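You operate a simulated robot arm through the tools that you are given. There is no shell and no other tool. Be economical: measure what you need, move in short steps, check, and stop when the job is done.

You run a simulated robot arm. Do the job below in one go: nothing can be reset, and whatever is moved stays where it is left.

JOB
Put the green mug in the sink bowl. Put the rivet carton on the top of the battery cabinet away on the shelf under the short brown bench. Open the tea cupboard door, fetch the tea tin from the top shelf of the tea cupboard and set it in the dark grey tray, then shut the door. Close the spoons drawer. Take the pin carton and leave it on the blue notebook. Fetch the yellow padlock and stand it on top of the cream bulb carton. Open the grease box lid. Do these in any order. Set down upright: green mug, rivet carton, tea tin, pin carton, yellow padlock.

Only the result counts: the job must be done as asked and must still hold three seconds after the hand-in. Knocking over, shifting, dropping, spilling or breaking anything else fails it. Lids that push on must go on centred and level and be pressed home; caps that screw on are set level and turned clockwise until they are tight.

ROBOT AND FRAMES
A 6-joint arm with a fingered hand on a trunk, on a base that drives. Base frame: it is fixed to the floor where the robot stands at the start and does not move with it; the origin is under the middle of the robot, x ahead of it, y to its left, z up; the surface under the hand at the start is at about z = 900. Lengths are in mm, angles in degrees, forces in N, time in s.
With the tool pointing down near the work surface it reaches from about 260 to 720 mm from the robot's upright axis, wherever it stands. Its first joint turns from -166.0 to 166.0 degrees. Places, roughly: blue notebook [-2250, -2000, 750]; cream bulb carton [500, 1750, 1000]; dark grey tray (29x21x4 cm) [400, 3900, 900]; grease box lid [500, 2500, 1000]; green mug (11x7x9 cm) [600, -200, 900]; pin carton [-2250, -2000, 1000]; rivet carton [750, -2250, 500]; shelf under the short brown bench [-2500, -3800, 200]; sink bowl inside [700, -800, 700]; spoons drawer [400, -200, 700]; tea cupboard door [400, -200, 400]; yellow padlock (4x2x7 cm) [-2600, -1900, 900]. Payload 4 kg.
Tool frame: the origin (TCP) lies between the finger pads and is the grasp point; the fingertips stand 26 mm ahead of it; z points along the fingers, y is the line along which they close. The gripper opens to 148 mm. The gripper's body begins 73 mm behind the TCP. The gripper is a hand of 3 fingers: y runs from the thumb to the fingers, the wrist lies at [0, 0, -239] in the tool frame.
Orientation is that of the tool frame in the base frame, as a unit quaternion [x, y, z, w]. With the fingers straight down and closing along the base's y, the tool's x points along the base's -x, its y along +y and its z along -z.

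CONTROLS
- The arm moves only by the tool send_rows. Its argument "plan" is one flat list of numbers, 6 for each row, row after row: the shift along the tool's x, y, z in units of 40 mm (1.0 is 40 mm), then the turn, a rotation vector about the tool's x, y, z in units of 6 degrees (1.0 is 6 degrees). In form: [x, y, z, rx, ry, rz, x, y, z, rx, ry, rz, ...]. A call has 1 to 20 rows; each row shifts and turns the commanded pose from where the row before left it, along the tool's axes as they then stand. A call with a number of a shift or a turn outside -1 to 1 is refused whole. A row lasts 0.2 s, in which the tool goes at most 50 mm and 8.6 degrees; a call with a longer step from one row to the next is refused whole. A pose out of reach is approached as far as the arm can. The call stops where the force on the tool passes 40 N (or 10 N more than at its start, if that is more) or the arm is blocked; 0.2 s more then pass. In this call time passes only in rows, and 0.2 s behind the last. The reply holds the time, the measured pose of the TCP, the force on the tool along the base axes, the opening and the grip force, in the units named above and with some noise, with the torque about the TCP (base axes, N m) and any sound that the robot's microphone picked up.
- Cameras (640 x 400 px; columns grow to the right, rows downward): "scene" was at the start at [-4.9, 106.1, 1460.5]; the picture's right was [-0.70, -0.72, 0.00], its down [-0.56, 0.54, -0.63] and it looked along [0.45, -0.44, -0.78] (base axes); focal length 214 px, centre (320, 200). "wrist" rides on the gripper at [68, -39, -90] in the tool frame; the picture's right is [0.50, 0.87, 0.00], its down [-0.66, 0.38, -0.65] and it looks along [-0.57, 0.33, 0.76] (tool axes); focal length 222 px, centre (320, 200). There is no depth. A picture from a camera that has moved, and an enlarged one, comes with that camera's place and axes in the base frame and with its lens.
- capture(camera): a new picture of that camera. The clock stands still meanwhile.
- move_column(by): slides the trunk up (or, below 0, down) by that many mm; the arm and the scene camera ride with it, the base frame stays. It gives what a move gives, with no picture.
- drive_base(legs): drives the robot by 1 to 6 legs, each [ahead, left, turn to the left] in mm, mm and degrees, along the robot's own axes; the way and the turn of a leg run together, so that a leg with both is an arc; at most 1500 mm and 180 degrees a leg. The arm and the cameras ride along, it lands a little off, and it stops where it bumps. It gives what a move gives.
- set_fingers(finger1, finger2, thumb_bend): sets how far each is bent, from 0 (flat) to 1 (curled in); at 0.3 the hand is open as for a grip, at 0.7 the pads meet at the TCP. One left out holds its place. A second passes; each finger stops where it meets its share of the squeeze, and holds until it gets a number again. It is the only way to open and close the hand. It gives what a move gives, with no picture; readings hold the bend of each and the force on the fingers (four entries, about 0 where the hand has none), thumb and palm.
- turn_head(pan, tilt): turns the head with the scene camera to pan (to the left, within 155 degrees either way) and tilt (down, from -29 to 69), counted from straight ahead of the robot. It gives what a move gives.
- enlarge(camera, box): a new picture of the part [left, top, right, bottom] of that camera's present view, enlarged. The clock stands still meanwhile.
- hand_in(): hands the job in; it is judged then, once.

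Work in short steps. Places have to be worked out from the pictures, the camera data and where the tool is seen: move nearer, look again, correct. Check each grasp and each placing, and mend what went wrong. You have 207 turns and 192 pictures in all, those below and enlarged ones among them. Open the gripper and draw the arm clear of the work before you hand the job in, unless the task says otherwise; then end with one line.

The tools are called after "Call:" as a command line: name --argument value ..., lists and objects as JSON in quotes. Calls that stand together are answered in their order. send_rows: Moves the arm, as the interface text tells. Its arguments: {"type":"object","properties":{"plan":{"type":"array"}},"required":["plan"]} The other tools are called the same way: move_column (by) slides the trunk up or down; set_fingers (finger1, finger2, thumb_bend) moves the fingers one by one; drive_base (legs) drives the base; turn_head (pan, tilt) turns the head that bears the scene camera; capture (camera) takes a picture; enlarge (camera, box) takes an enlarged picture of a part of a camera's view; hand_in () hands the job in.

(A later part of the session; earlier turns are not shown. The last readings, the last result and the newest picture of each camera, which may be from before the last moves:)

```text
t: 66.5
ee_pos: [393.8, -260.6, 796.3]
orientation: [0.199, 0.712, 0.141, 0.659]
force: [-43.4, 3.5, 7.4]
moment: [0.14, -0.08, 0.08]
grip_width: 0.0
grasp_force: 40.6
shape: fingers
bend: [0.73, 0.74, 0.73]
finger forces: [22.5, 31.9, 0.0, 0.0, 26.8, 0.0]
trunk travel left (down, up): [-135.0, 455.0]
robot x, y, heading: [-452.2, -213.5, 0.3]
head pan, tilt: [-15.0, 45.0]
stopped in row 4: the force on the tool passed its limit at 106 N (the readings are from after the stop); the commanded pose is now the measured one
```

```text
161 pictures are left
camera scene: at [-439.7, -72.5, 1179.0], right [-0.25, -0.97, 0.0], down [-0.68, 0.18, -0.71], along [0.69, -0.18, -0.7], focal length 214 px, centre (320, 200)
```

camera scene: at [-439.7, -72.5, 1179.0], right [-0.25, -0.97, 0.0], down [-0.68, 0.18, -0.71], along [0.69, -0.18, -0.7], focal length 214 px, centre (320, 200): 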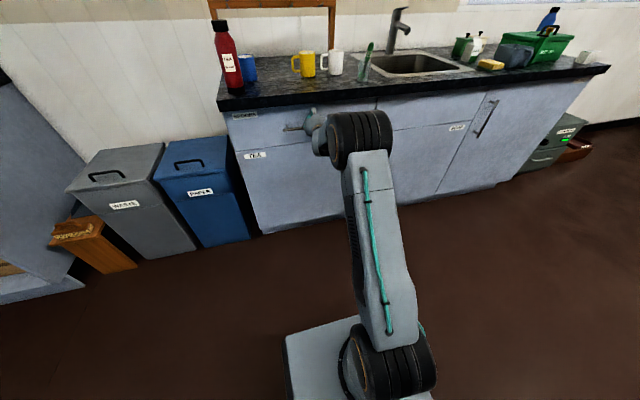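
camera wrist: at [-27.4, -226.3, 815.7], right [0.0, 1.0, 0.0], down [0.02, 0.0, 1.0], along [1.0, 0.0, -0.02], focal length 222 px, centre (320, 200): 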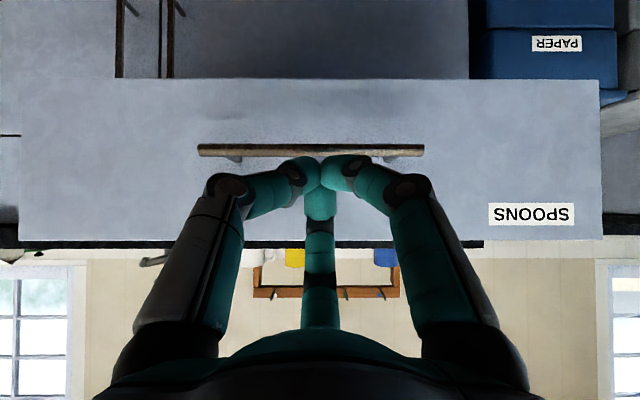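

The drawer is shut. I back off and look at the tea cupboard door below it.

Call:
send_rows --plan '[0, 0, -1, 0, 0, 0, 0, 0, -1, 0, 0, 0, 0, 0, -1, 0, 0, 0, 0, 0, -1, 0, 0, 0, 0, 0, -1, 0, 0, 0, 0, 0, -1, 0, 0, 0, 0, 0, -1, 0, 0, 0]'

Call:
capture --camera "wrist"

Call:
capture --camera "scene"

```text
t: 68.1
ee_pos: [118.9, -244.0, 820.0]
orientation: [0.199, 0.713, 0.141, 0.657]
force: [0.6, -0.5, -0.1]
moment: [0.01, 0.02, -0.02]
grip_width: 0.0
grasp_force: 0.1
shape: fingers
bend: [0.71, 0.71, 0.71]
finger forces: [0.1, 0.0, 0.0, 0.1, 0.1, 0.1]
trunk travel left (down, up): [-135.0, 455.0]
robot x, y, heading: [-454.7, -211.3, 0.3]
head pan, tilt: [-15.0, 45.0]
```

```text
160 pictures are left
camera wrist: at [21.8, -241.9, 749.9], right [0.06, 1.0, -0.04], down [-0.57, 0.07, 0.82], along [0.82, -0.02, 0.58], focal length 222 px, centre (320, 200)
```

wrist: 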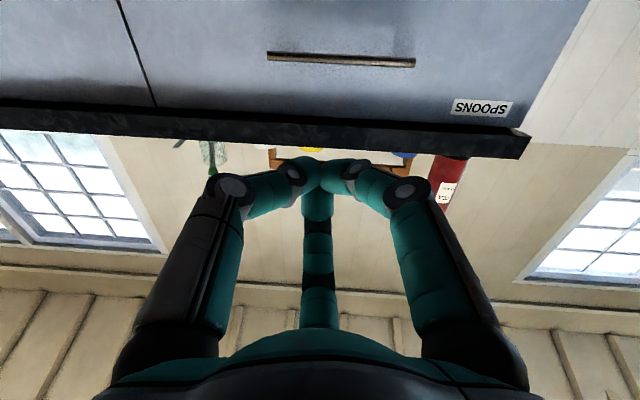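

```text
159 pictures are left
camera scene: at [-434.8, -72.8, 1178.9], right [-0.25, -0.97, 0.0], down [-0.68, 0.18, -0.71], along [0.68, -0.18, -0.71], focal length 214 px, centre (320, 200)
```

scene: 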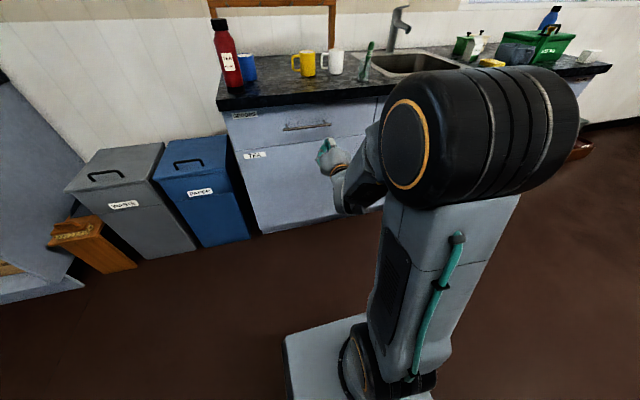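

The door handle seems to be at the right edge of the tea door (y≈-513, z≈440–580), with the hinge on the left. I drive right and lower the column to look at it.

Call:
drive_base --legs '[[0, -400, -0.3]]'

Call:
move_column --by -130

Call:
turn_head --pan 5 --tilt 35

Call:
capture --camera "scene"

Call:
capture --camera "wrist"

```text
t: 70.6
ee_pos: [117.1, -653.8, 820.6]
orientation: [0.207, 0.711, 0.134, 0.659]
force: [0.0, 0.5, -0.7]
moment: [-0.01, -0.02, -0.01]
grip_width: 0.1
grasp_force: 0.1
shape: fingers
bend: [0.71, 0.71, 0.71]
finger forces: [0.0, 0.0, 0.1, 0.0, 0.1, 0.0]
trunk travel left (down, up): [-135.0, 455.0]
robot x, y, heading: [-456.8, -613.4, -0.9]
head pan, tilt: [-15.0, 45.0]
```

```text
t: 72.2
ee_pos: [116.6, -655.7, 690.0]
orientation: [0.207, 0.711, 0.134, 0.658]
force: [-0.3, 0.1, -0.5]
moment: [0.03, -0.05, 0.02]
grip_width: 0.2
grasp_force: 0.2
shape: fingers
bend: [0.71, 0.71, 0.71]
finger forces: [0.1, 0.0, 0.0, 0.0, 0.0, 0.0]
trunk travel left (down, up): [-5.0, 585.0]
robot x, y, heading: [-455.5, -612.4, -0.8]
head pan, tilt: [-15.0, 45.0]
```

```text
t: 73.0
ee_pos: [117.1, -655.5, 690.1]
orientation: [0.208, 0.711, 0.134, 0.658]
force: [-0.1, -0.1, 0.2]
moment: [-0.03, -0.04, 0.02]
grip_width: 0.0
grasp_force: 0.1
shape: fingers
bend: [0.71, 0.71, 0.71]
finger forces: [0.1, 0.1, 0.0, 0.0, 0.0, 0.1]
trunk travel left (down, up): [-5.0, 585.0]
robot x, y, heading: [-455.2, -609.0, -1.0]
head pan, tilt: [5.0, 35.0]
```

```text
158 pictures are left
camera scene: at [-424.9, -444.3, 1063.7], right [0.07, -1.0, 0.0], down [-0.57, -0.04, -0.82], along [0.82, 0.06, -0.57], focal length 214 px, centre (320, 200)
```

scene: 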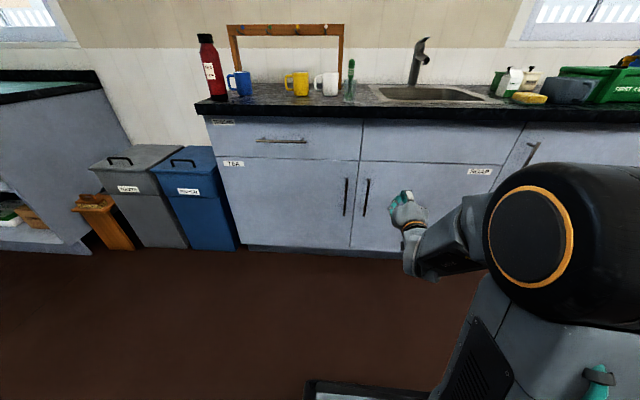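

```text
157 pictures are left
camera wrist: at [19.2, -651.2, 620.1], right [0.08, 1.0, -0.04], down [-0.57, 0.08, 0.82], along [0.82, -0.04, 0.58], focal length 222 px, centre (320, 200)
```

wrist: 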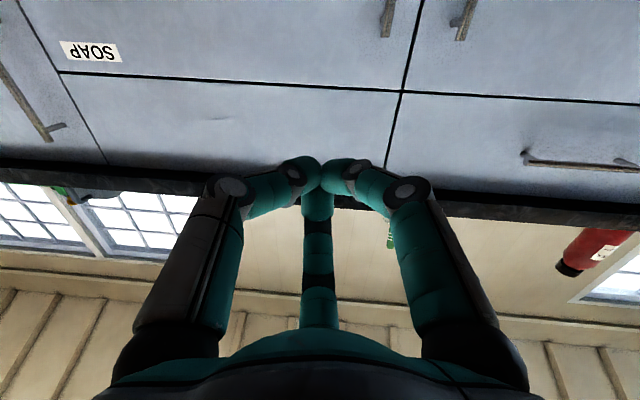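

Handle bar: x≈380, y≈-500, z≈424–624; hinge near (420,94). I level the hand with its closing line along y, open it partly and move to a pre-grasp at (290,-500,524).

Call:
set_fingers --finger1 0.45 --finger2 0.45 --thumb_bend 0.45

Call:
send_rows --plan '[0, 0, 0, 0, 0, -0.94, 0, 0, 0, 0, 0, -0.94, 0, 0, 0, 0, 0, -0.94, 0, 0, 0, 0, 0, -0.94, 0, 0, 0, 0, 0, -0.94, 0, 0, 0, -0.8, -0.93, 0, 0.593, 0.557, 0.618, 0, 0, 0, 0.593, 0.557, 0.618, 0, 0, 0, 0.593, 0.557, 0.618, 0, 0, 0, 0.593, 0.557, 0.618, 0, 0, 0, 0.593, 0.557, 0.618, 0, 0, 0, 0.593, 0.557, 0.618, 0, 0, 0, 0.593, 0.557, 0.618, 0, 0, 0]'

Call:
capture --camera "wrist"

Call:
capture --camera "scene"

```text
t: 74.0
ee_pos: [116.2, -655.8, 690.6]
orientation: [0.206, 0.711, 0.133, 0.659]
force: [0.4, 0.4, 0.2]
moment: [-0.02, 0.0, 0.02]
grip_width: 78.2
grasp_force: 0.1
shape: fingers
bend: [0.45, 0.45, 0.45]
finger forces: [0.1, 0.0, 0.0, 0.0, 0.0, 0.0]
trunk travel left (down, up): [-5.0, 585.0]
robot x, y, heading: [-455.2, -612.7, -0.9]
head pan, tilt: [5.0, 35.0]
```

```text
t: 76.8
ee_pos: [290.7, -501.5, 524.6]
orientation: [-0.002, 0.707, 0.0, 0.707]
force: [-0.3, -0.1, 0.3]
moment: [0.01, -0.02, 0.04]
grip_width: 78.5
grasp_force: 0.0
shape: fingers
bend: [0.45, 0.45, 0.45]
finger forces: [0.0, 0.1, 0.0, 0.1, 0.0, 0.1]
trunk travel left (down, up): [-5.0, 585.0]
robot x, y, heading: [-457.8, -605.4, -0.8]
head pan, tilt: [5.0, 35.0]
```

```text
156 pictures are left
camera wrist: at [200.0, -541.5, 455.2], right [0.0, 0.86, -0.5], down [-0.65, 0.38, 0.65], along [0.76, 0.33, 0.56], focal length 222 px, centre (320, 200)
```

wrist: 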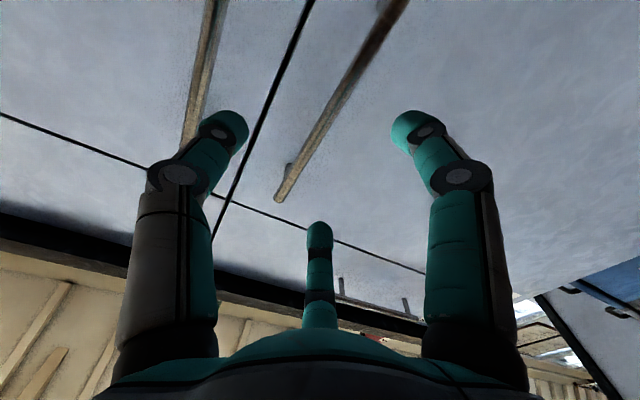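

```text
155 pictures are left
camera scene: at [-425.0, -444.3, 1063.8], right [0.07, -1.0, 0.0], down [-0.57, -0.04, -0.82], along [0.82, 0.06, -0.57], focal length 214 px, centre (320, 200)
```

scene: 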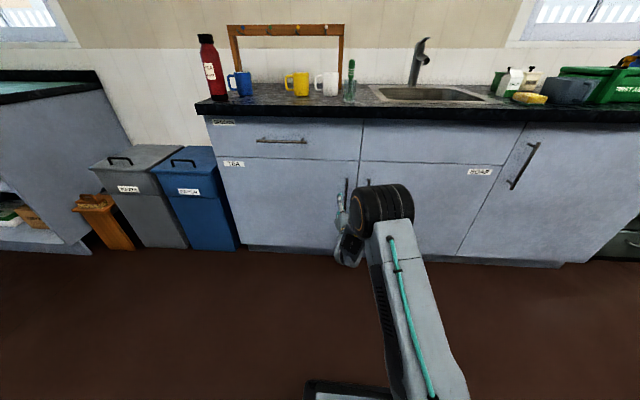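

The bar is at y≈-503, between the thumb and fingers. I advance 87 mm and close on it.

Call:
send_rows --plan '[0, -0.06, 0.72, 0, 0, 0, 0, 0, 0.72, 0, 0, 0, 0, 0, 0.72, 0, 0, 0]'

Call:
capture --camera "wrist"

Call:
set_fingers --finger1 0.75 --finger2 0.75 --thumb_bend 0.75

Call:
capture --camera "wrist"

```text
t: 77.6
ee_pos: [374.7, -504.7, 524.0]
orientation: [-0.001, 0.707, 0.0, 0.707]
force: [-0.6, 0.1, -0.1]
moment: [0.0, 0.02, 0.03]
grip_width: 78.4
grasp_force: 0.2
shape: fingers
bend: [0.45, 0.45, 0.45]
finger forces: [0.0, 0.0, 0.0, 0.0, 0.0, 0.0]
trunk travel left (down, up): [-5.0, 585.0]
robot x, y, heading: [-454.2, -609.3, -1.0]
head pan, tilt: [5.0, 35.0]
```

```text
154 pictures are left
camera wrist: at [284.9, -544.8, 455.9], right [0.0, 0.86, -0.5], down [-0.65, 0.38, 0.65], along [0.76, 0.33, 0.57], focal length 222 px, centre (320, 200)
```

wrist: 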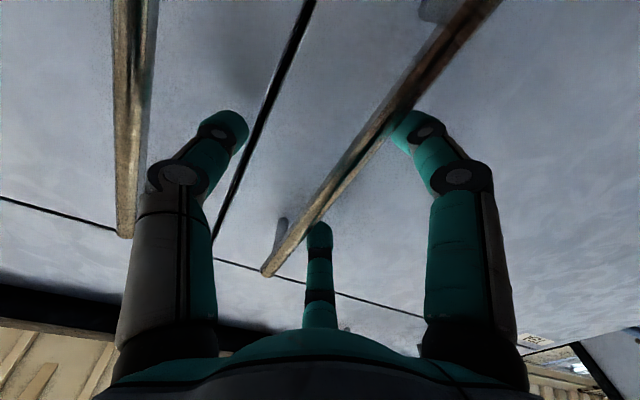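

```text
t: 78.6
ee_pos: [375.6, -503.2, 525.3]
orientation: [-0.003, 0.707, -0.001, 0.707]
force: [1.3, 7.5, -0.7]
moment: [-0.02, -0.03, -0.03]
grip_width: 0.2
grasp_force: 2.7
shape: fingers
bend: [0.73, 0.73, 0.73]
finger forces: [2.8, 2.3, 0.1, 0.0, 0.0, 0.1]
trunk travel left (down, up): [-5.0, 585.0]
robot x, y, heading: [-460.5, -611.3, -0.8]
head pan, tilt: [5.0, 35.0]
```

```text
153 pictures are left
camera wrist: at [284.6, -544.1, 455.7], right [0.0, 0.86, -0.5], down [-0.66, 0.38, 0.65], along [0.76, 0.33, 0.56], focal length 222 px, centre (320, 200)
```

wrist: 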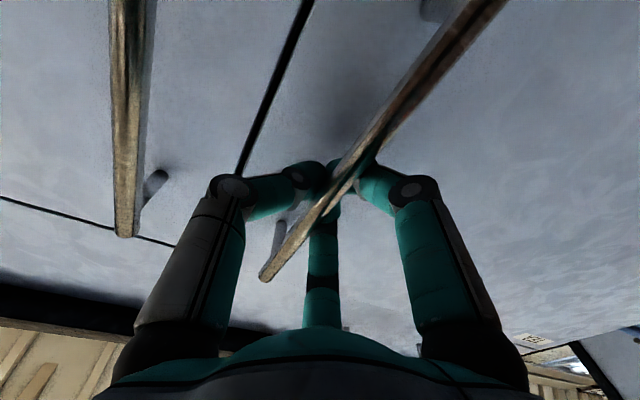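

The bar is caged: the fingertips close behind it between bar and door. I'll pull along the door's arc about 18° first and check.

Call:
send_rows --plan '[0, 0.073, -0.777, 0.25, 0, 0, 0, 0.093, -0.774, 0.25, 0, 0, 0, 0.113, -0.772, 0.25, 0, 0, 0, 0.133, -0.768, 0.25, 0, 0, 0, 0.153, -0.765, 0.25, 0, 0, 0, 0.173, -0.76, 0.25, 0, 0]'

Call:
capture --camera "scene"

Call:
capture --camera "wrist"

```text
t: 80.0
ee_pos: [193.3, -461.0, 523.7]
orientation: [0.053, 0.705, -0.057, 0.705]
force: [5.0, 10.1, 0.4]
moment: [0.01, -0.04, -0.03]
grip_width: 0.0
grasp_force: 4.8
shape: fingers
bend: [0.73, 0.73, 0.74]
finger forces: [4.9, 4.8, 0.0, 0.0, 0.0, 0.0]
trunk travel left (down, up): [-5.0, 585.0]
robot x, y, heading: [-457.6, -613.8, -1.0]
head pan, tilt: [5.0, 35.0]
```

```text
152 pictures are left
camera scene: at [-424.5, -443.9, 1063.7], right [0.07, -1.0, 0.0], down [-0.57, -0.04, -0.82], along [0.82, 0.06, -0.57], focal length 214 px, centre (320, 200)
```

scene: 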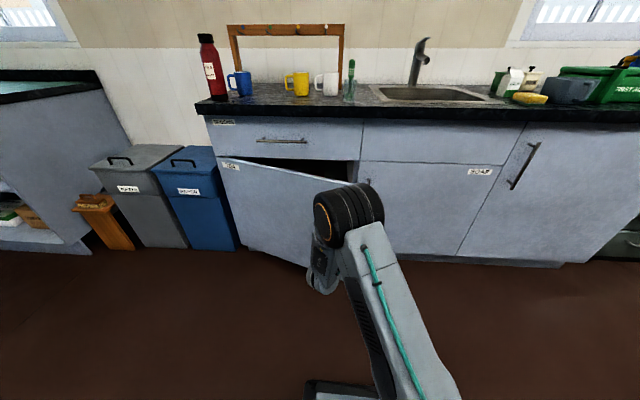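

```text
151 pictures are left
camera wrist: at [97.4, -486.8, 455.0], right [0.13, 0.85, -0.5], down [-0.59, 0.48, 0.65], along [0.8, 0.21, 0.57], focal length 222 px, centre (320, 200)
```

wrist: 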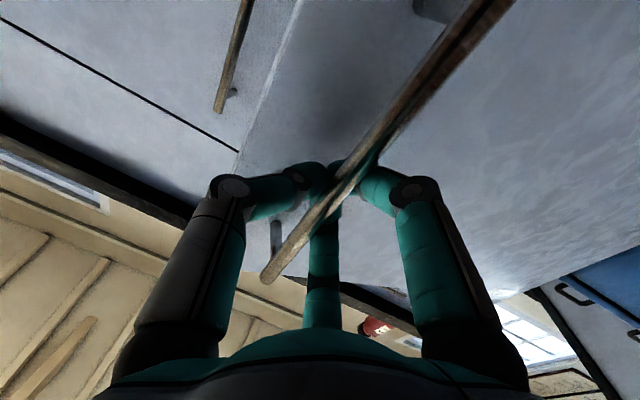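

The door is following. Continue pulling to about 42°.

Call:
send_rows --plan '[0, 0.193, -0.756, 0.25, 0, 0, 0, 0.213, -0.75, 0.25, 0, 0, 0, 0.233, -0.744, 0.25, 0, 0, 0, 0.252, -0.738, 0.25, 0, 0, 0, 0.271, -0.731, 0.25, 0, 0, 0, 0.29, -0.724, 0.25, 0, 0, 0, 0.309, -0.716, 0.25, 0, 0, 0, 0.33, -0.71, 0.25, 0, 0]'

Call:
capture --camera "scene"

```text
t: 81.8
ee_pos: [-9.4, -322.6, 522.8]
orientation: [0.125, 0.695, -0.129, 0.696]
force: [14.2, 13.1, 1.4]
moment: [0.03, -0.01, -0.09]
grip_width: 0.1
grasp_force: 9.2
shape: fingers
bend: [0.73, 0.73, 0.74]
finger forces: [9.1, 9.0, 0.1, 0.0, 0.0, 0.0]
trunk travel left (down, up): [-5.0, 585.0]
robot x, y, heading: [-455.3, -609.8, -0.8]
head pan, tilt: [5.0, 35.0]
```

```text
150 pictures are left
camera scene: at [-424.2, -443.8, 1063.7], right [0.07, -1.0, 0.0], down [-0.57, -0.04, -0.82], along [0.82, 0.06, -0.57], focal length 214 px, centre (320, 200)
```

scene: 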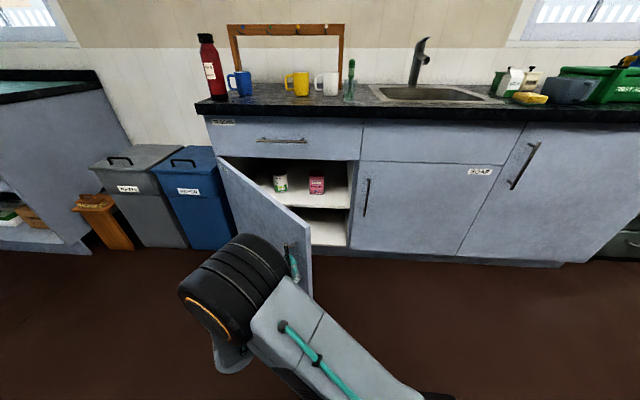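

The door is open about 43° and shows two items on the top shelf. I release, retreat and take a zoomed look.

Call:
enlarge --camera "scene" --box '[210, 140, 370, 240]'

Call:
set_fingers --finger1 0.4 --finger2 0.4 --thumb_bend 0.4

Call:
send_rows --plan '[0, 0, -1, 0, 0, 0, 0, 0, -1, 0, 0, 0, 0, 0, -1, 0, 0, 0]'

Call:
capture --camera "scene"

```text
4.00 times, centred on (290, 190) of scene
camera zoom: at [-424.2, -443.8, 1063.7], right [0.07, -1.0, 0.0], down [-0.57, -0.04, -0.82], along [0.82, 0.06, -0.57], focal length 858 px, centre (440, 240)
```

zoom: 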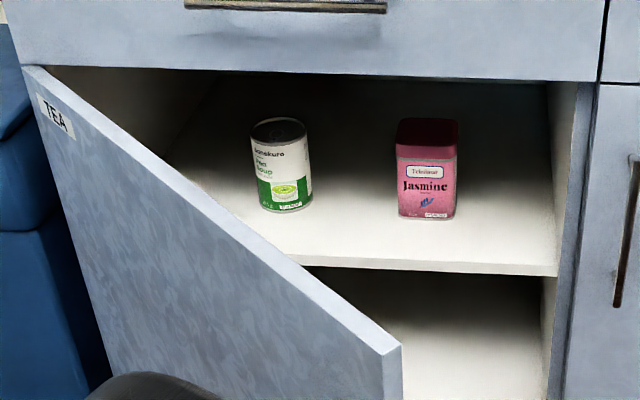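

```text
t: 82.8
ee_pos: [-10.5, -322.4, 523.1]
orientation: [0.127, 0.695, -0.13, 0.696]
force: [0.6, 0.1, -0.4]
moment: [0.0, 0.0, -0.02]
grip_width: 94.5
grasp_force: 0.2
shape: fingers
bend: [0.4, 0.4, 0.4]
finger forces: [0.0, 0.0, 0.0, 0.0, 0.1, 0.0]
trunk travel left (down, up): [-5.0, 585.0]
robot x, y, heading: [-453.4, -610.2, -0.8]
head pan, tilt: [5.0, 35.0]
```

```text
t: 83.6
ee_pos: [-125.2, -281.2, 520.7]
orientation: [0.127, 0.695, -0.13, 0.696]
force: [-0.1, 0.3, -0.4]
moment: [-0.04, 0.0, 0.02]
grip_width: 94.7
grasp_force: 0.0
shape: fingers
bend: [0.4, 0.4, 0.4]
finger forces: [0.1, 0.0, 0.0, 0.0, 0.0, 0.1]
trunk travel left (down, up): [-5.0, 585.0]
robot x, y, heading: [-455.5, -609.7, -0.8]
head pan, tilt: [5.0, 35.0]
```

```text
148 pictures are left
camera scene: at [-424.7, -444.2, 1063.8], right [0.07, -1.0, 0.0], down [-0.57, -0.04, -0.82], along [0.82, 0.06, -0.57], focal length 214 px, centre (320, 200)
```

scene: 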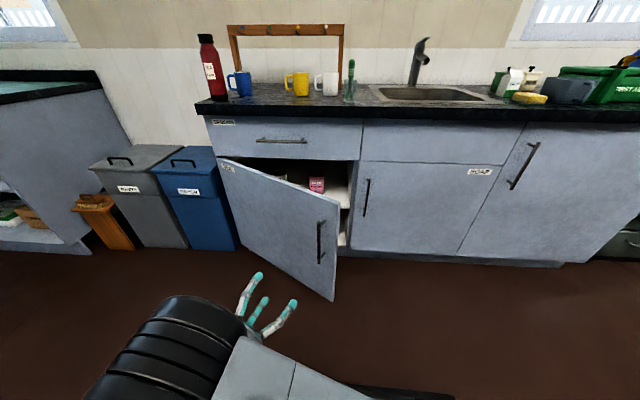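

The pink "Jasmine" tin is the tea tin, at about (597,-352), on a shelf at z≈418. The door must open further. I reposition to the right, turn the hand to point left, and will push the door from its inner face.

Call:
drive_base --legs '[[0, -350, 0], [200, 0, 0.9]]'

Call:
set_fingers --finger1 0.72 --finger2 0.72 --thumb_bend 0.72

Call:
send_rows --plan '[0, 0, 0, -1, 0, 0, 0, 0, 0, -1, 0, 0, 0, 0, 0, -1, 0, 0, 0, 0, 0, -1, 0, 0, 0, 0, 0, -1, 0, 0, 0, 0, 0, -1, 0, 0, 0, 0, 0, -1, 0, 0, 0, 0, 0, -1, 0, 0, 0, 0, 0, -1, 0, 0, 0, 0, 0, -1, 0, 0, 0, 0, 0, -1, 0, 0, 0, 0, 0, -1, 0, 0, 0, 0, 0, -1, 0, 0, 0, 0, 0, -1, 0, 0, 0, 0, 0, -1, 0, 0, 0, 0, 0, -1, 0, 0, 0, 0, 0, -1, 0, 0, 0, 0, 0, -1, 0, 0]'

Call:
turn_head --pan 20 --tilt 40

Call:
capture --camera "scene"

```text
t: 87.1
ee_pos: [66.9, -627.0, 522.4]
orientation: [0.121, 0.696, -0.123, 0.697]
force: [0.1, 0.1, -0.2]
moment: [0.02, 0.0, -0.01]
grip_width: 94.8
grasp_force: 0.1
shape: fingers
bend: [0.4, 0.4, 0.4]
finger forces: [0.2, 0.1, 0.1, 0.0, 0.0, 0.0]
trunk travel left (down, up): [-5.0, 585.0]
robot x, y, heading: [-257.0, -959.4, 0.1]
head pan, tilt: [5.0, 35.0]
```

```text
t: 88.1
ee_pos: [67.4, -627.2, 521.8]
orientation: [0.121, 0.696, -0.124, 0.697]
force: [-0.4, 0.2, 0.6]
moment: [0.01, 0.02, 0.01]
grip_width: 0.1
grasp_force: 0.1
shape: fingers
bend: [0.71, 0.71, 0.71]
finger forces: [0.0, 0.1, 0.0, 0.0, 0.1, 0.1]
trunk travel left (down, up): [-5.0, 585.0]
robot x, y, heading: [-258.6, -958.2, -0.2]
head pan, tilt: [5.0, 35.0]
```

```text
t: 91.9
ee_pos: [93.6, -537.9, 500.6]
orientation: [-0.493, 0.51, 0.49, 0.507]
force: [0.4, 0.2, -0.4]
moment: [-0.02, -0.02, 0.0]
grip_width: 0.1
grasp_force: 0.2
shape: fingers
bend: [0.71, 0.71, 0.71]
finger forces: [0.1, 0.0, 0.1, 0.0, 0.1, 0.1]
out of reach, approached as far as the arm can: row 6, 7, 8, 9, 10, 11, 12
trunk travel left (down, up): [-5.0, 585.0]
robot x, y, heading: [-256.1, -960.8, -0.1]
head pan, tilt: [5.0, 35.0]
```

```text
t: 92.7
ee_pos: [91.5, -539.8, 500.4]
orientation: [-0.491, 0.51, 0.489, 0.509]
force: [0.3, -0.6, -0.1]
moment: [-0.02, 0.0, 0.01]
grip_width: 0.1
grasp_force: 0.0
shape: fingers
bend: [0.71, 0.71, 0.71]
finger forces: [0.0, 0.0, 0.0, 0.1, 0.1, 0.1]
trunk travel left (down, up): [-5.0, 585.0]
robot x, y, heading: [-256.3, -961.0, 0.2]
head pan, tilt: [20.0, 40.0]
```

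```text
147 pictures are left
camera scene: at [-237.1, -772.9, 1056.2], right [0.34, -0.94, 0.0], down [-0.6, -0.22, -0.77], along [0.72, 0.26, -0.64], focal length 214 px, centre (320, 200)
```

scene: 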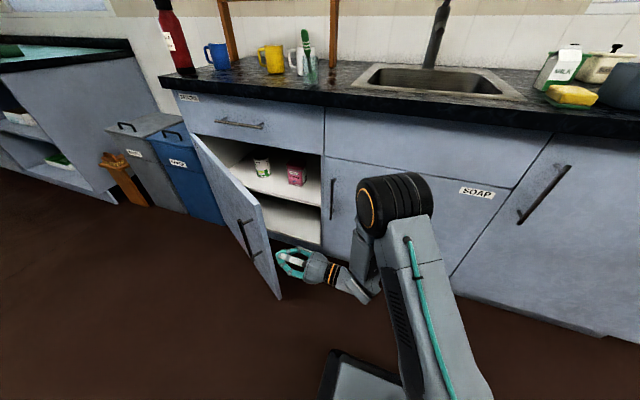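

The hand is just outside the door edge (edge ≈(115,-455)). I move +x to get behind it, drive left 140 mm, then sweep the door open along its arc.

Call:
send_rows --plan '[0, -0.85, 0, 0, 0, 0, 0, -0.85, 0, 0, 0, 0, 0, -0.85, 0, 0, 0, 0]'

Call:
drive_base --legs '[[0, 140, 0]]'

Call:
capture --camera "scene"

```text
t: 93.5
ee_pos: [193.9, -541.0, 501.0]
orientation: [-0.493, 0.51, 0.49, 0.507]
force: [-0.2, -0.8, -0.1]
moment: [0.05, -0.02, 0.01]
grip_width: 0.0
grasp_force: 0.1
shape: fingers
bend: [0.71, 0.71, 0.71]
finger forces: [0.1, 0.0, 0.0, 0.0, 0.0, 0.0]
trunk travel left (down, up): [-5.0, 585.0]
robot x, y, heading: [-255.7, -960.8, 0.0]
head pan, tilt: [20.0, 40.0]
```

```text
t: 94.8
ee_pos: [194.9, -404.0, 501.7]
orientation: [-0.492, 0.51, 0.49, 0.508]
force: [0.6, -0.5, -0.1]
moment: [0.03, 0.0, -0.02]
grip_width: 0.1
grasp_force: 0.1
shape: fingers
bend: [0.71, 0.71, 0.71]
finger forces: [0.0, 0.1, 0.0, 0.0, 0.1, 0.0]
trunk travel left (down, up): [-5.0, 585.0]
robot x, y, heading: [-258.4, -819.3, -0.4]
head pan, tilt: [20.0, 40.0]
```

```text
146 pictures are left
camera scene: at [-236.5, -633.6, 1056.2], right [0.34, -0.94, 0.0], down [-0.6, -0.22, -0.77], along [0.72, 0.26, -0.64], focal length 214 px, centre (320, 200)
```

scene: 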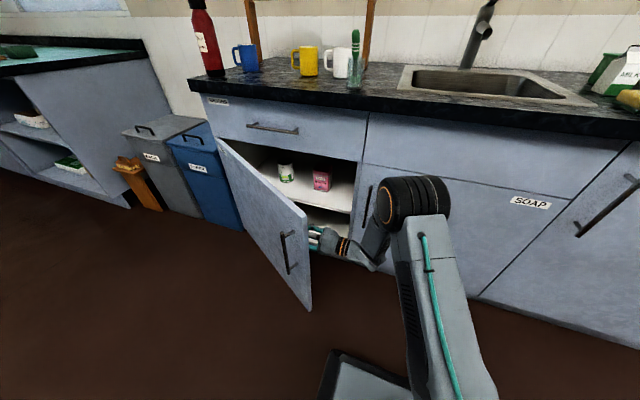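

The hand is now behind the door. I sweep it open.

Call:
send_rows --plan '[0, 0, 1, 0, 0, 0, 0, 0.88, 0.54, 0, 0, 0, 0, 0.83, 0.615, 0, 0, 0, 0, 0.775, 0.685, 0, 0, 0, 0, 0.71, 0.75, 0, 0, 0, 0, 0.645, 0.81, 0, 0, 0, 0, 0.57, 0.86, 0, 0, 0, 0, 0.49, 0.91, 0, 0, 0, 0, 0.41, 0.95, 0, 0, 0, 0, 0.33, 0.98, 0, 0, 0]'

Call:
capture --camera "scene"

```text
t: 97.0
ee_pos: [-16.6, -71.2, 500.0]
orientation: [-0.491, 0.51, 0.49, 0.508]
force: [0.5, -0.4, -1.1]
moment: [0.0, -0.04, 0.03]
grip_width: 0.1
grasp_force: 0.0
shape: fingers
bend: [0.71, 0.71, 0.71]
finger forces: [0.0, 0.0, 0.0, 0.1, 0.0, 0.0]
trunk travel left (down, up): [-5.0, 585.0]
robot x, y, heading: [-258.1, -823.4, -0.3]
head pan, tilt: [20.0, 40.0]
```

```text
145 pictures are left
camera scene: at [-236.4, -633.7, 1056.2], right [0.34, -0.94, 0.0], down [-0.6, -0.22, -0.77], along [0.72, 0.26, -0.64], focal length 214 px, centre (320, 200)
```

scene: 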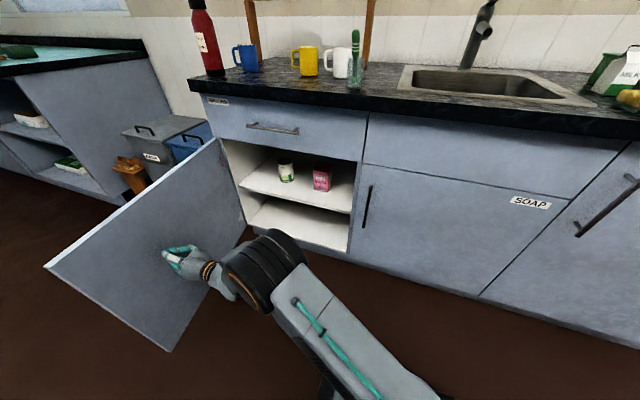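

The door is wide open. I retract the hand, yaw it back to face the cupboard and roll it thumb-up.

Call:
send_rows --plan '[0, 0, -1, 0, 0, 0, 0, 0, -1, 0, 0, 0, 0, 0, -1, 0, 0, 0, 0, 0, -1, 0, 0, 0, 0, 0, -1, 0, 0, 0, 0, 0, -1, 0, 0, 0, 0, 0, -1, 0, 0, 0, 0, 0, -1, 0, 0, 0, 0, -0.5, -1, 0, 0, 0]'

Call:
send_rows --plan '[0, 0, 0, 1, 0, 0, 0, 0, 0, 1, 0, 0, 0, 0, 0, 1, 0, 0, 0, 0, 0, 1, 0, 0, 0, 0, 0, 1, 0, 0, 0, 0, 0, 1, 0, 0, 0, 0, 0, 1, 0, 0, 0, 0, 0, 1, 0, 0, 0, 0, 0, 1, 0, 0, 0, 0, 0, 1, 0, 0, 0, 0, 0, 1, 0, 0, 0, 0, 0, 1, 0, 0, 0, 0, 0, 1, 0, 0, 0, 0, 0, 1, 0, 0, 0, 0, 0, 1, 0, 0]'

Call:
send_rows --plan '[0, 0, 0, 0, 0, -1, 0, 0, 0, 0, 0, -1, 0, 0, 0, 0, 0, -1, 0, 0, 0, 0, 0, -1, 0, 0, 0, 0, 0, -1, 0, 0, 0, 0, 0, -1, 0, 0, 0, 0, 0, -1, 0, 0, 0, 0, 0, -1, 0, 0, 0, 0, 0, -1, 0, 0, 0, 0, 0, -1, 0, 0, 0, 0, 0, -1, 0, 0, 0, 0, 0, -1, 0, 0, 0, 0, 0, -1, 0, 0, 0, 0, 0, -1, 0, 0, 0, 0, 0, -1]'

Call:
capture --camera "scene"

```text
t: 99.0
ee_pos: [17.4, -405.1, 489.1]
orientation: [-0.492, 0.509, 0.491, 0.508]
force: [-0.1, -0.2, -0.2]
moment: [0.03, 0.03, 0.0]
grip_width: 0.0
grasp_force: 0.1
shape: fingers
bend: [0.71, 0.71, 0.71]
finger forces: [0.0, 0.1, 0.0, 0.1, 0.0, 0.0]
out of reach, approached as far as the arm can: row 8, 9
trunk travel left (down, up): [-5.0, 585.0]
robot x, y, heading: [-256.0, -822.3, -0.0]
head pan, tilt: [20.0, 40.0]
```

```text
t: 102.2
ee_pos: [40.6, -374.9, 477.4]
orientation: [0.011, 0.707, -0.014, 0.707]
force: [-0.3, 0.4, 0.2]
moment: [0.01, 0.0, 0.01]
grip_width: 0.0
grasp_force: 0.1
shape: fingers
bend: [0.71, 0.71, 0.71]
finger forces: [0.1, 0.0, 0.0, 0.1, 0.1, 0.1]
out of reach, approached as far as the arm can: row 1, 2, 3, 4
trunk travel left (down, up): [-5.0, 585.0]
robot x, y, heading: [-257.3, -822.9, -0.4]
head pan, tilt: [20.0, 40.0]
```

```text
t: 105.4
ee_pos: [40.0, -374.3, 477.2]
orientation: [0.493, -0.507, 0.511, -0.488]
force: [0.6, 0.5, 0.0]
moment: [0.02, -0.02, 0.01]
grip_width: 0.3
grasp_force: 0.0
shape: fingers
bend: [0.71, 0.71, 0.71]
finger forces: [0.0, 0.1, 0.1, 0.0, 0.1, 0.1]
trunk travel left (down, up): [-5.0, 585.0]
robot x, y, heading: [-258.6, -821.5, -0.3]
head pan, tilt: [20.0, 40.0]
```

```text
144 pictures are left
camera scene: at [-236.5, -633.6, 1056.2], right [0.34, -0.94, 0.0], down [-0.6, -0.22, -0.77], along [0.72, 0.26, -0.64], focal length 214 px, centre (320, 200)
```

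scene: 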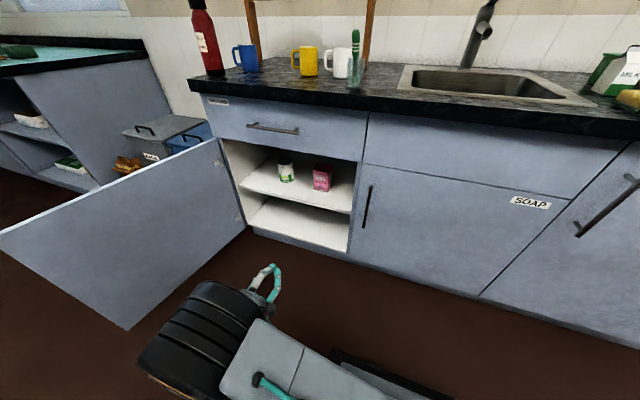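

The door stays open. I open the fingers, drive closer, and take a look at the tin with the wrist camera from in front of the cupboard.

Call:
set_fingers --finger1 0.36 --finger2 0.36 --thumb_bend 0.28

Call:
drive_base --legs '[[110, 0, 0], [0, 230, 0.3]]'

Call:
send_rows --plan '[0, 0, 0, -1, 0, 0, 0, 0, 0, -1, 0, 0, 0, 0, 0, -0.5, 0, 0]'

```text
t: 106.4
ee_pos: [39.5, -375.0, 476.6]
orientation: [0.492, -0.508, 0.51, -0.489]
force: [0.6, 0.4, -0.1]
moment: [-0.05, 0.0, 0.02]
grip_width: 119.4
grasp_force: 0.0
shape: fingers
bend: [0.36, 0.36, 0.28]
finger forces: [0.1, 0.0, 0.1, 0.0, 0.0, 0.0]
trunk travel left (down, up): [-5.0, 585.0]
robot x, y, heading: [-257.5, -819.5, -0.0]
head pan, tilt: [20.0, 40.0]
```

```text
t: 108.9
ee_pos: [149.3, -142.0, 477.1]
orientation: [0.493, -0.507, 0.509, -0.491]
force: [0.1, -0.7, 0.2]
moment: [0.02, 0.04, -0.01]
grip_width: 119.5
grasp_force: 0.1
shape: fingers
bend: [0.36, 0.36, 0.28]
finger forces: [0.1, 0.0, 0.1, 0.1, 0.0, 0.1]
trunk travel left (down, up): [-5.0, 585.0]
robot x, y, heading: [-143.4, -589.8, 0.1]
head pan, tilt: [20.0, 40.0]
```

```text
t: 109.7
ee_pos: [146.4, -148.4, 470.9]
orientation: [-0.551, 0.569, -0.439, 0.424]
force: [-1.3, 0.0, -0.5]
moment: [-0.02, -0.02, 0.02]
grip_width: 119.3
grasp_force: 0.0
shape: fingers
bend: [0.36, 0.36, 0.28]
finger forces: [0.0, 0.0, 0.0, 0.0, 0.0, 0.0]
out of reach, approached as far as the arm can: row 3
trunk travel left (down, up): [-5.0, 585.0]
robot x, y, heading: [-148.5, -589.1, -0.0]
head pan, tilt: [20.0, 40.0]
```

Call:
send_rows --plan '[0.62, -0.414, 0.8, 0, 0, 0, 0.62, -0.414, 0.8, 0, 0, 0, 0.62, -0.414, 0.8, 0, 0, 0, 0.62, -0.414, 0.8, 0, 0, 0, 0.62, -0.414, 0.8, 0, 0, 0, 0.62, -0.414, 0.8, 0, 0, 0, 0.62, -0.414, 0.8, 0, 0, 0]'

Call:
capture --camera "wrist"

Call:
capture --camera "scene"

```text
t: 111.3
ee_pos: [389.3, -330.0, 526.6]
orientation: [-0.553, 0.57, -0.438, 0.422]
force: [-0.6, -0.7, -0.5]
moment: [0.01, 0.01, 0.0]
grip_width: 119.5
grasp_force: 0.1
shape: fingers
bend: [0.36, 0.36, 0.28]
finger forces: [0.0, 0.0, 0.0, 0.1, 0.0, 0.0]
trunk travel left (down, up): [-5.0, 585.0]
robot x, y, heading: [-142.8, -591.2, 0.2]
head pan, tilt: [20.0, 40.0]
```

```text
143 pictures are left
camera wrist: at [309.6, -395.3, 587.3], right [-0.24, -0.5, -0.83], down [-0.71, 0.68, -0.2], along [0.66, 0.54, -0.51], focal length 222 px, centre (320, 200)
```

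wrist: 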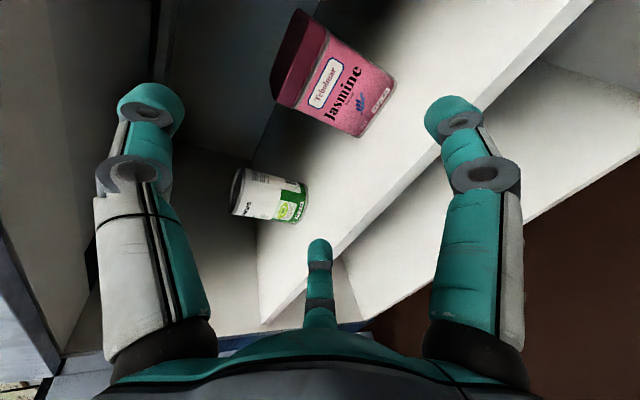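

```text
142 pictures are left
camera scene: at [-126.4, -401.1, 1056.2], right [0.34, -0.94, 0.0], down [-0.6, -0.22, -0.77], along [0.72, 0.26, -0.64], focal length 214 px, centre (320, 200)
```

scene: 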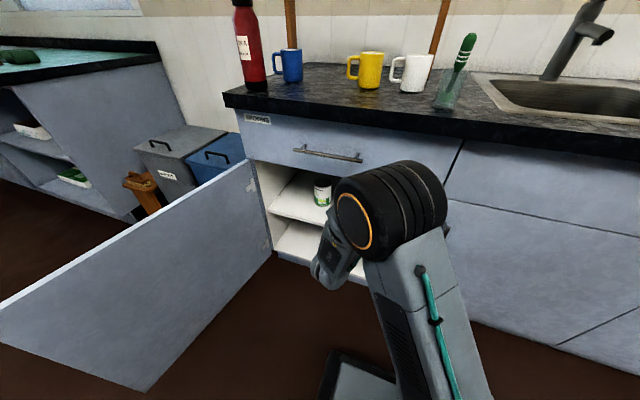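

Tin: front face x≈555, centre y≈-355, top ≈532, shelf ≈408. I advance to (575,-355,495) with side fingers low and the thumb above the lid.

Call:
send_rows --plan '[0.12, -0.1, 0.944, 0, 0, 0, 0.12, -0.1, 0.944, 0, 0, 0, 0.12, -0.1, 0.944, 0, 0, 0, 0.11, -0.12, 0.8, 0, 0, 0]'

Call:
capture --camera "wrist"

```text
t: 112.3
ee_pos: [516.8, -367.8, 486.3]
orientation: [-0.551, 0.569, -0.438, 0.426]
force: [1.0, -1.0, -0.1]
moment: [0.01, 0.01, -0.03]
grip_width: 119.6
grasp_force: 0.0
shape: fingers
bend: [0.36, 0.36, 0.28]
finger forces: [0.0, 0.0, 0.1, 0.0, 0.1, 0.1]
out of reach, approached as far as the arm can: row 2, 3, 4
trunk travel left (down, up): [-5.0, 585.0]
robot x, y, heading: [-142.5, -588.6, 0.1]
head pan, tilt: [20.0, 40.0]
```

```text
141 pictures are left
camera wrist: at [436.8, -433.5, 545.3], right [-0.23, -0.49, -0.84], down [-0.71, 0.68, -0.2], along [0.67, 0.55, -0.51], focal length 222 px, centre (320, 200)
```

wrist: 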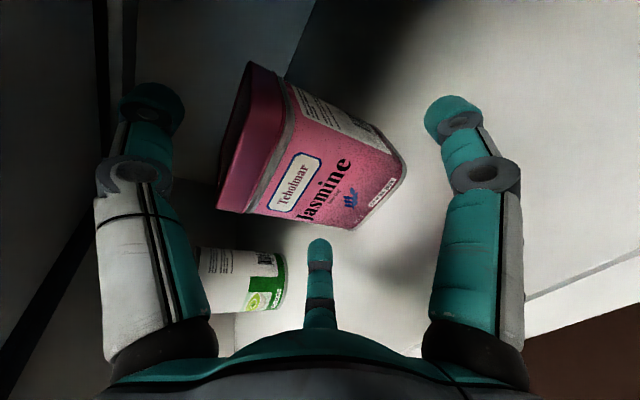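

The tin is well framed, but the arm reports a reach limit. I'll let the base bring it in: ahead ~55 mm, left ~10 mm.

Call:
drive_base --legs '[[55, 9, 0]]'

Call:
send_rows --plan '[0, -0.2, 0, 0, 0, 0]'

Call:
capture --camera "wrist"

```text
t: 113.3
ee_pos: [570.5, -358.3, 485.6]
orientation: [-0.551, 0.568, -0.438, 0.426]
force: [-0.2, -0.8, -0.4]
moment: [0.0, 0.02, -0.01]
grip_width: 119.5
grasp_force: 0.0
shape: fingers
bend: [0.36, 0.36, 0.28]
finger forces: [0.0, 0.0, 0.0, 0.0, 0.0, 0.0]
trunk travel left (down, up): [-5.0, 585.0]
robot x, y, heading: [-93.4, -579.9, -0.0]
head pan, tilt: [20.0, 40.0]
```

```text
t: 113.7
ee_pos: [573.2, -359.7, 491.8]
orientation: [-0.549, 0.568, -0.438, 0.43]
force: [0.0, -0.4, 0.2]
moment: [0.0, 0.02, -0.03]
grip_width: 119.5
grasp_force: 0.0
shape: fingers
bend: [0.36, 0.36, 0.28]
finger forces: [0.0, 0.1, 0.0, 0.0, 0.0, 0.1]
trunk travel left (down, up): [-5.0, 585.0]
robot x, y, heading: [-92.6, -582.1, 0.2]
head pan, tilt: [20.0, 40.0]
```

```text
140 pictures are left
camera wrist: at [492.3, -426.6, 551.4], right [-0.23, -0.49, -0.84], down [-0.71, 0.68, -0.2], along [0.67, 0.55, -0.5], focal length 222 px, centre (320, 200)
```

wrist: 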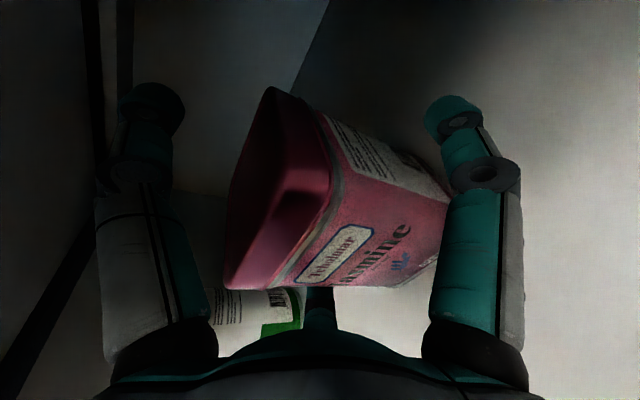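

The tin is between the digits. I close the side fingers and the thumb.

Call:
set_fingers --finger1 0.7 --finger2 0.7 --thumb_bend 0.7

Call:
capture --camera "wrist"

```text
t: 114.7
ee_pos: [572.9, -359.1, 494.7]
orientation: [-0.55, 0.567, -0.438, 0.43]
force: [1.3, 1.5, 6.8]
moment: [-0.12, -0.24, 0.1]
grip_width: 71.9
grasp_force: 17.9
shape: fingers
bend: [0.47, 0.47, 0.5]
finger forces: [9.9, 9.2, 0.0, 0.1, 17.1, 0.0]
trunk travel left (down, up): [-5.0, 585.0]
robot x, y, heading: [-93.2, -578.9, 0.2]
head pan, tilt: [20.0, 40.0]
```

```text
139 pictures are left
camera wrist: at [492.3, -426.4, 552.3], right [-0.23, -0.49, -0.84], down [-0.71, 0.68, -0.2], along [0.67, 0.55, -0.5], focal length 222 px, centre (320, 200)
```

wrist: 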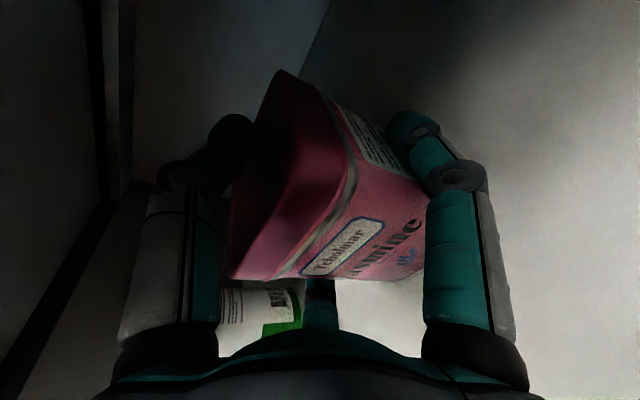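

Gripped by all three. I lift 25 mm with the column and check.

Call:
move_column --by 25

Call:
capture --camera "wrist"

```text
t: 115.4
ee_pos: [572.0, -359.3, 516.9]
orientation: [-0.549, 0.568, -0.437, 0.429]
force: [-1.2, 0.3, -2.2]
moment: [0.02, -0.01, 0.0]
grip_width: 63.1
grasp_force: 12.2
shape: fingers
bend: [0.46, 0.48, 0.55]
finger forces: [8.9, 8.2, 0.0, 0.0, 8.2, 0.0]
trunk travel left (down, up): [-30.0, 560.0]
robot x, y, heading: [-89.4, -582.1, 0.1]
head pan, tilt: [20.0, 40.0]
```

```text
138 pictures are left
camera wrist: at [492.3, -426.8, 576.1], right [-0.23, -0.49, -0.84], down [-0.71, 0.68, -0.2], along [0.67, 0.55, -0.5], focal length 222 px, centre (320, 200)
```

wrist: 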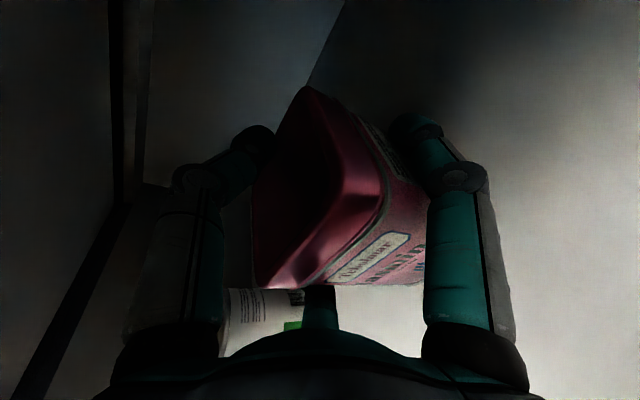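

The tin holds (about 2 N) but the thumb is tilting it. I freeze the thumb where it is and back out slowly, then check the tilt.

Call:
set_fingers --thumb_bend 0.54

Call:
drive_base --legs '[[-330, 0, 0]]'

Call:
move_column --by 150

Call:
capture --camera "wrist"

Call:
capture --camera "scene"

```text
t: 116.4
ee_pos: [571.3, -359.1, 519.1]
orientation: [-0.549, 0.568, -0.437, 0.429]
force: [-0.4, 0.3, -2.9]
moment: [0.02, 0.02, -0.03]
grip_width: 63.8
grasp_force: 11.6
shape: fingers
bend: [0.48, 0.49, 0.52]
finger forces: [9.2, 8.8, 0.0, 0.1, 3.9, 0.0]
trunk travel left (down, up): [-30.0, 560.0]
robot x, y, heading: [-92.6, -581.3, 0.2]
head pan, tilt: [20.0, 40.0]
```

```text
t: 118.6
ee_pos: [235.3, -360.4, 517.9]
orientation: [-0.549, 0.568, -0.438, 0.429]
force: [-0.8, 0.9, -2.8]
moment: [0.01, 0.0, 0.02]
grip_width: 63.7
grasp_force: 10.7
shape: fingers
bend: [0.48, 0.49, 0.52]
finger forces: [9.3, 8.8, 0.1, 0.1, 3.9, 0.0]
trunk travel left (down, up): [-30.0, 560.0]
robot x, y, heading: [-428.5, -580.5, -0.0]
head pan, tilt: [20.0, 40.0]
```

```text
t: 120.3
ee_pos: [236.1, -360.8, 667.9]
orientation: [-0.55, 0.567, -0.438, 0.429]
force: [0.5, -0.4, -2.0]
moment: [-0.01, 0.02, 0.04]
grip_width: 63.8
grasp_force: 10.8
shape: fingers
bend: [0.48, 0.49, 0.52]
finger forces: [9.3, 8.9, 0.1, 0.0, 3.8, 0.1]
trunk travel left (down, up): [-180.0, 410.0]
robot x, y, heading: [-429.0, -583.2, -0.1]
head pan, tilt: [20.0, 40.0]
```

```text
137 pictures are left
camera wrist: at [155.9, -427.4, 726.3], right [-0.23, -0.49, -0.84], down [-0.71, 0.68, -0.2], along [0.67, 0.55, -0.5], focal length 222 px, centre (320, 200)
```

wrist: 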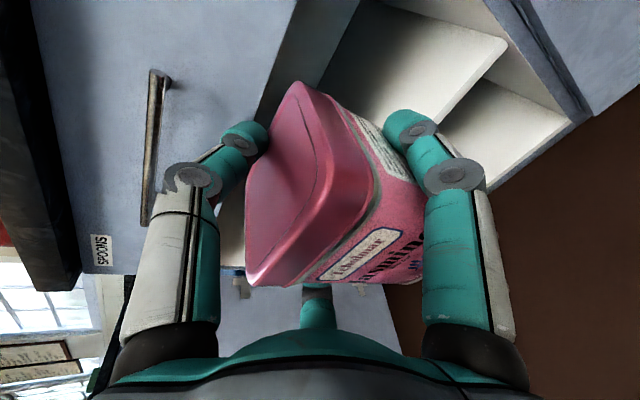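

```text
136 pictures are left
camera scene: at [-407.5, -392.3, 1231.2], right [0.34, -0.94, 0.0], down [-0.6, -0.22, -0.77], along [0.72, 0.26, -0.64], focal length 214 px, centre (320, 200)
```

scene: 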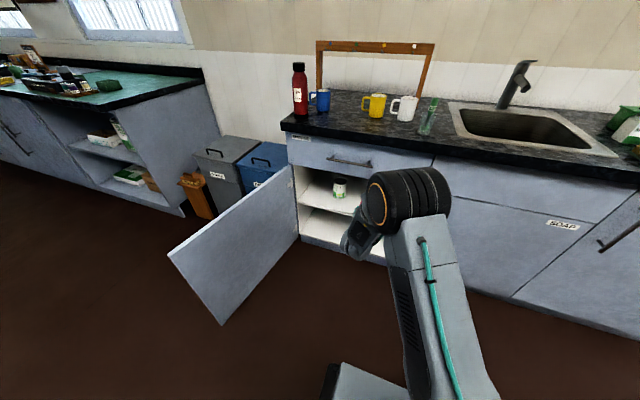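

The tin is held stably (only slightly tilted) and the soup can is undisturbed. I raise the column above the bench height and travel left, staying clear of the open door, then look.

Call:
move_column --by 390

Call:
drive_base --legs '[[-190, 0, 0], [0, 1500, 0], [0, 1300, 0]]'

Call:
turn_head --pan 60 --tilt 30

Call:
capture --camera "scene"

Call:
turn_head --pan 0 --tilt 35

Call:
capture --camera "scene"

```text
t: 124.1
ee_pos: [236.0, -360.7, 1057.8]
orientation: [-0.549, 0.568, -0.438, 0.429]
force: [-0.3, 0.0, -3.2]
moment: [0.01, 0.01, 0.02]
grip_width: 63.9
grasp_force: 11.0
shape: fingers
bend: [0.48, 0.49, 0.52]
finger forces: [9.3, 8.9, 0.0, 0.0, 3.7, 0.1]
trunk travel left (down, up): [-570.0, 20.0]
robot x, y, heading: [-427.4, -583.6, -0.0]
head pan, tilt: [20.0, 40.0]
```

```text
t: 138.7
ee_pos: [56.6, 2416.0, 1058.7]
orientation: [-0.552, 0.566, -0.436, 0.43]
force: [1.2, 0.6, -2.1]
moment: [-0.02, -0.02, 0.0]
grip_width: 63.6
grasp_force: 10.8
shape: fingers
bend: [0.48, 0.49, 0.52]
finger forces: [9.3, 8.9, 0.1, 0.0, 3.6, 0.0]
trunk travel left (down, up): [-570.0, 20.0]
robot x, y, heading: [-607.4, 2191.2, 0.4]
head pan, tilt: [20.0, 40.0]
```

```text
t: 139.7
ee_pos: [57.1, 2414.8, 1057.6]
orientation: [-0.552, 0.566, -0.435, 0.431]
force: [-0.4, 0.4, -2.1]
moment: [0.01, 0.01, -0.01]
grip_width: 63.7
grasp_force: 10.7
shape: fingers
bend: [0.48, 0.49, 0.52]
finger forces: [9.3, 9.0, 0.0, 0.0, 3.7, 0.1]
trunk travel left (down, up): [-570.0, 20.0]
robot x, y, heading: [-604.5, 2186.3, 0.6]
head pan, tilt: [60.0, 30.0]
```

```text
135 pictures are left
camera scene: at [-621.4, 2426.3, 1636.5], right [0.87, -0.49, 0.0], down [-0.25, -0.44, -0.87], along [0.43, 0.75, -0.5], focal length 214 px, centre (320, 200)
```

scene: 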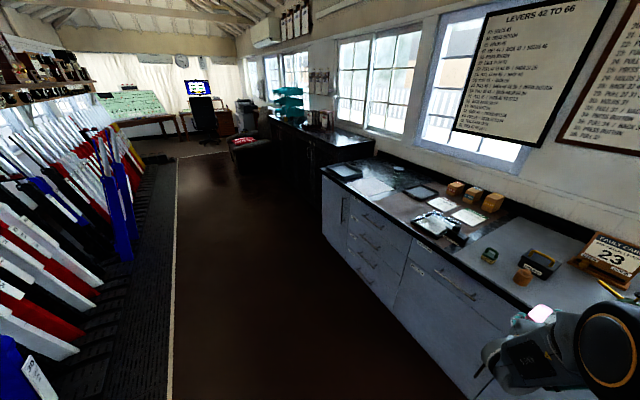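

```text
t: 141.0
ee_pos: [57.3, 2414.6, 1057.6]
orientation: [-0.552, 0.566, -0.436, 0.431]
force: [0.6, 0.4, -2.6]
moment: [0.01, 0.01, 0.03]
grip_width: 63.8
grasp_force: 10.7
shape: fingers
bend: [0.48, 0.49, 0.52]
finger forces: [9.2, 8.9, 0.0, 0.0, 3.8, 0.0]
trunk travel left (down, up): [-570.0, 20.0]
robot x, y, heading: [-607.4, 2185.6, 0.5]
head pan, tilt: [0.0, 35.0]
```

```text
134 pictures are left
camera scene: at [-577.8, 2348.5, 1628.8], right [0.01, -1.0, 0.0], down [-0.57, -0.01, -0.82], along [0.82, 0.01, -0.57], focal length 214 px, centre (320, 200)
```

scene: 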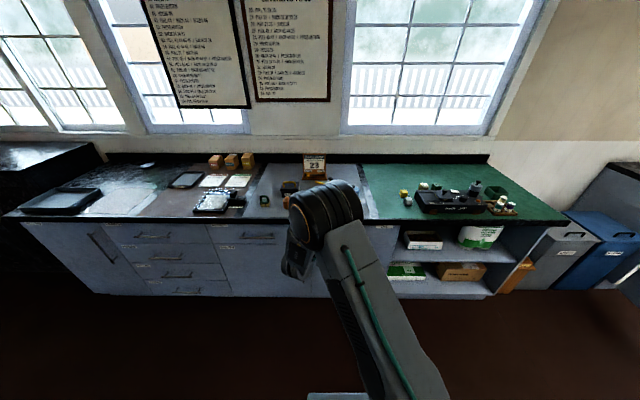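

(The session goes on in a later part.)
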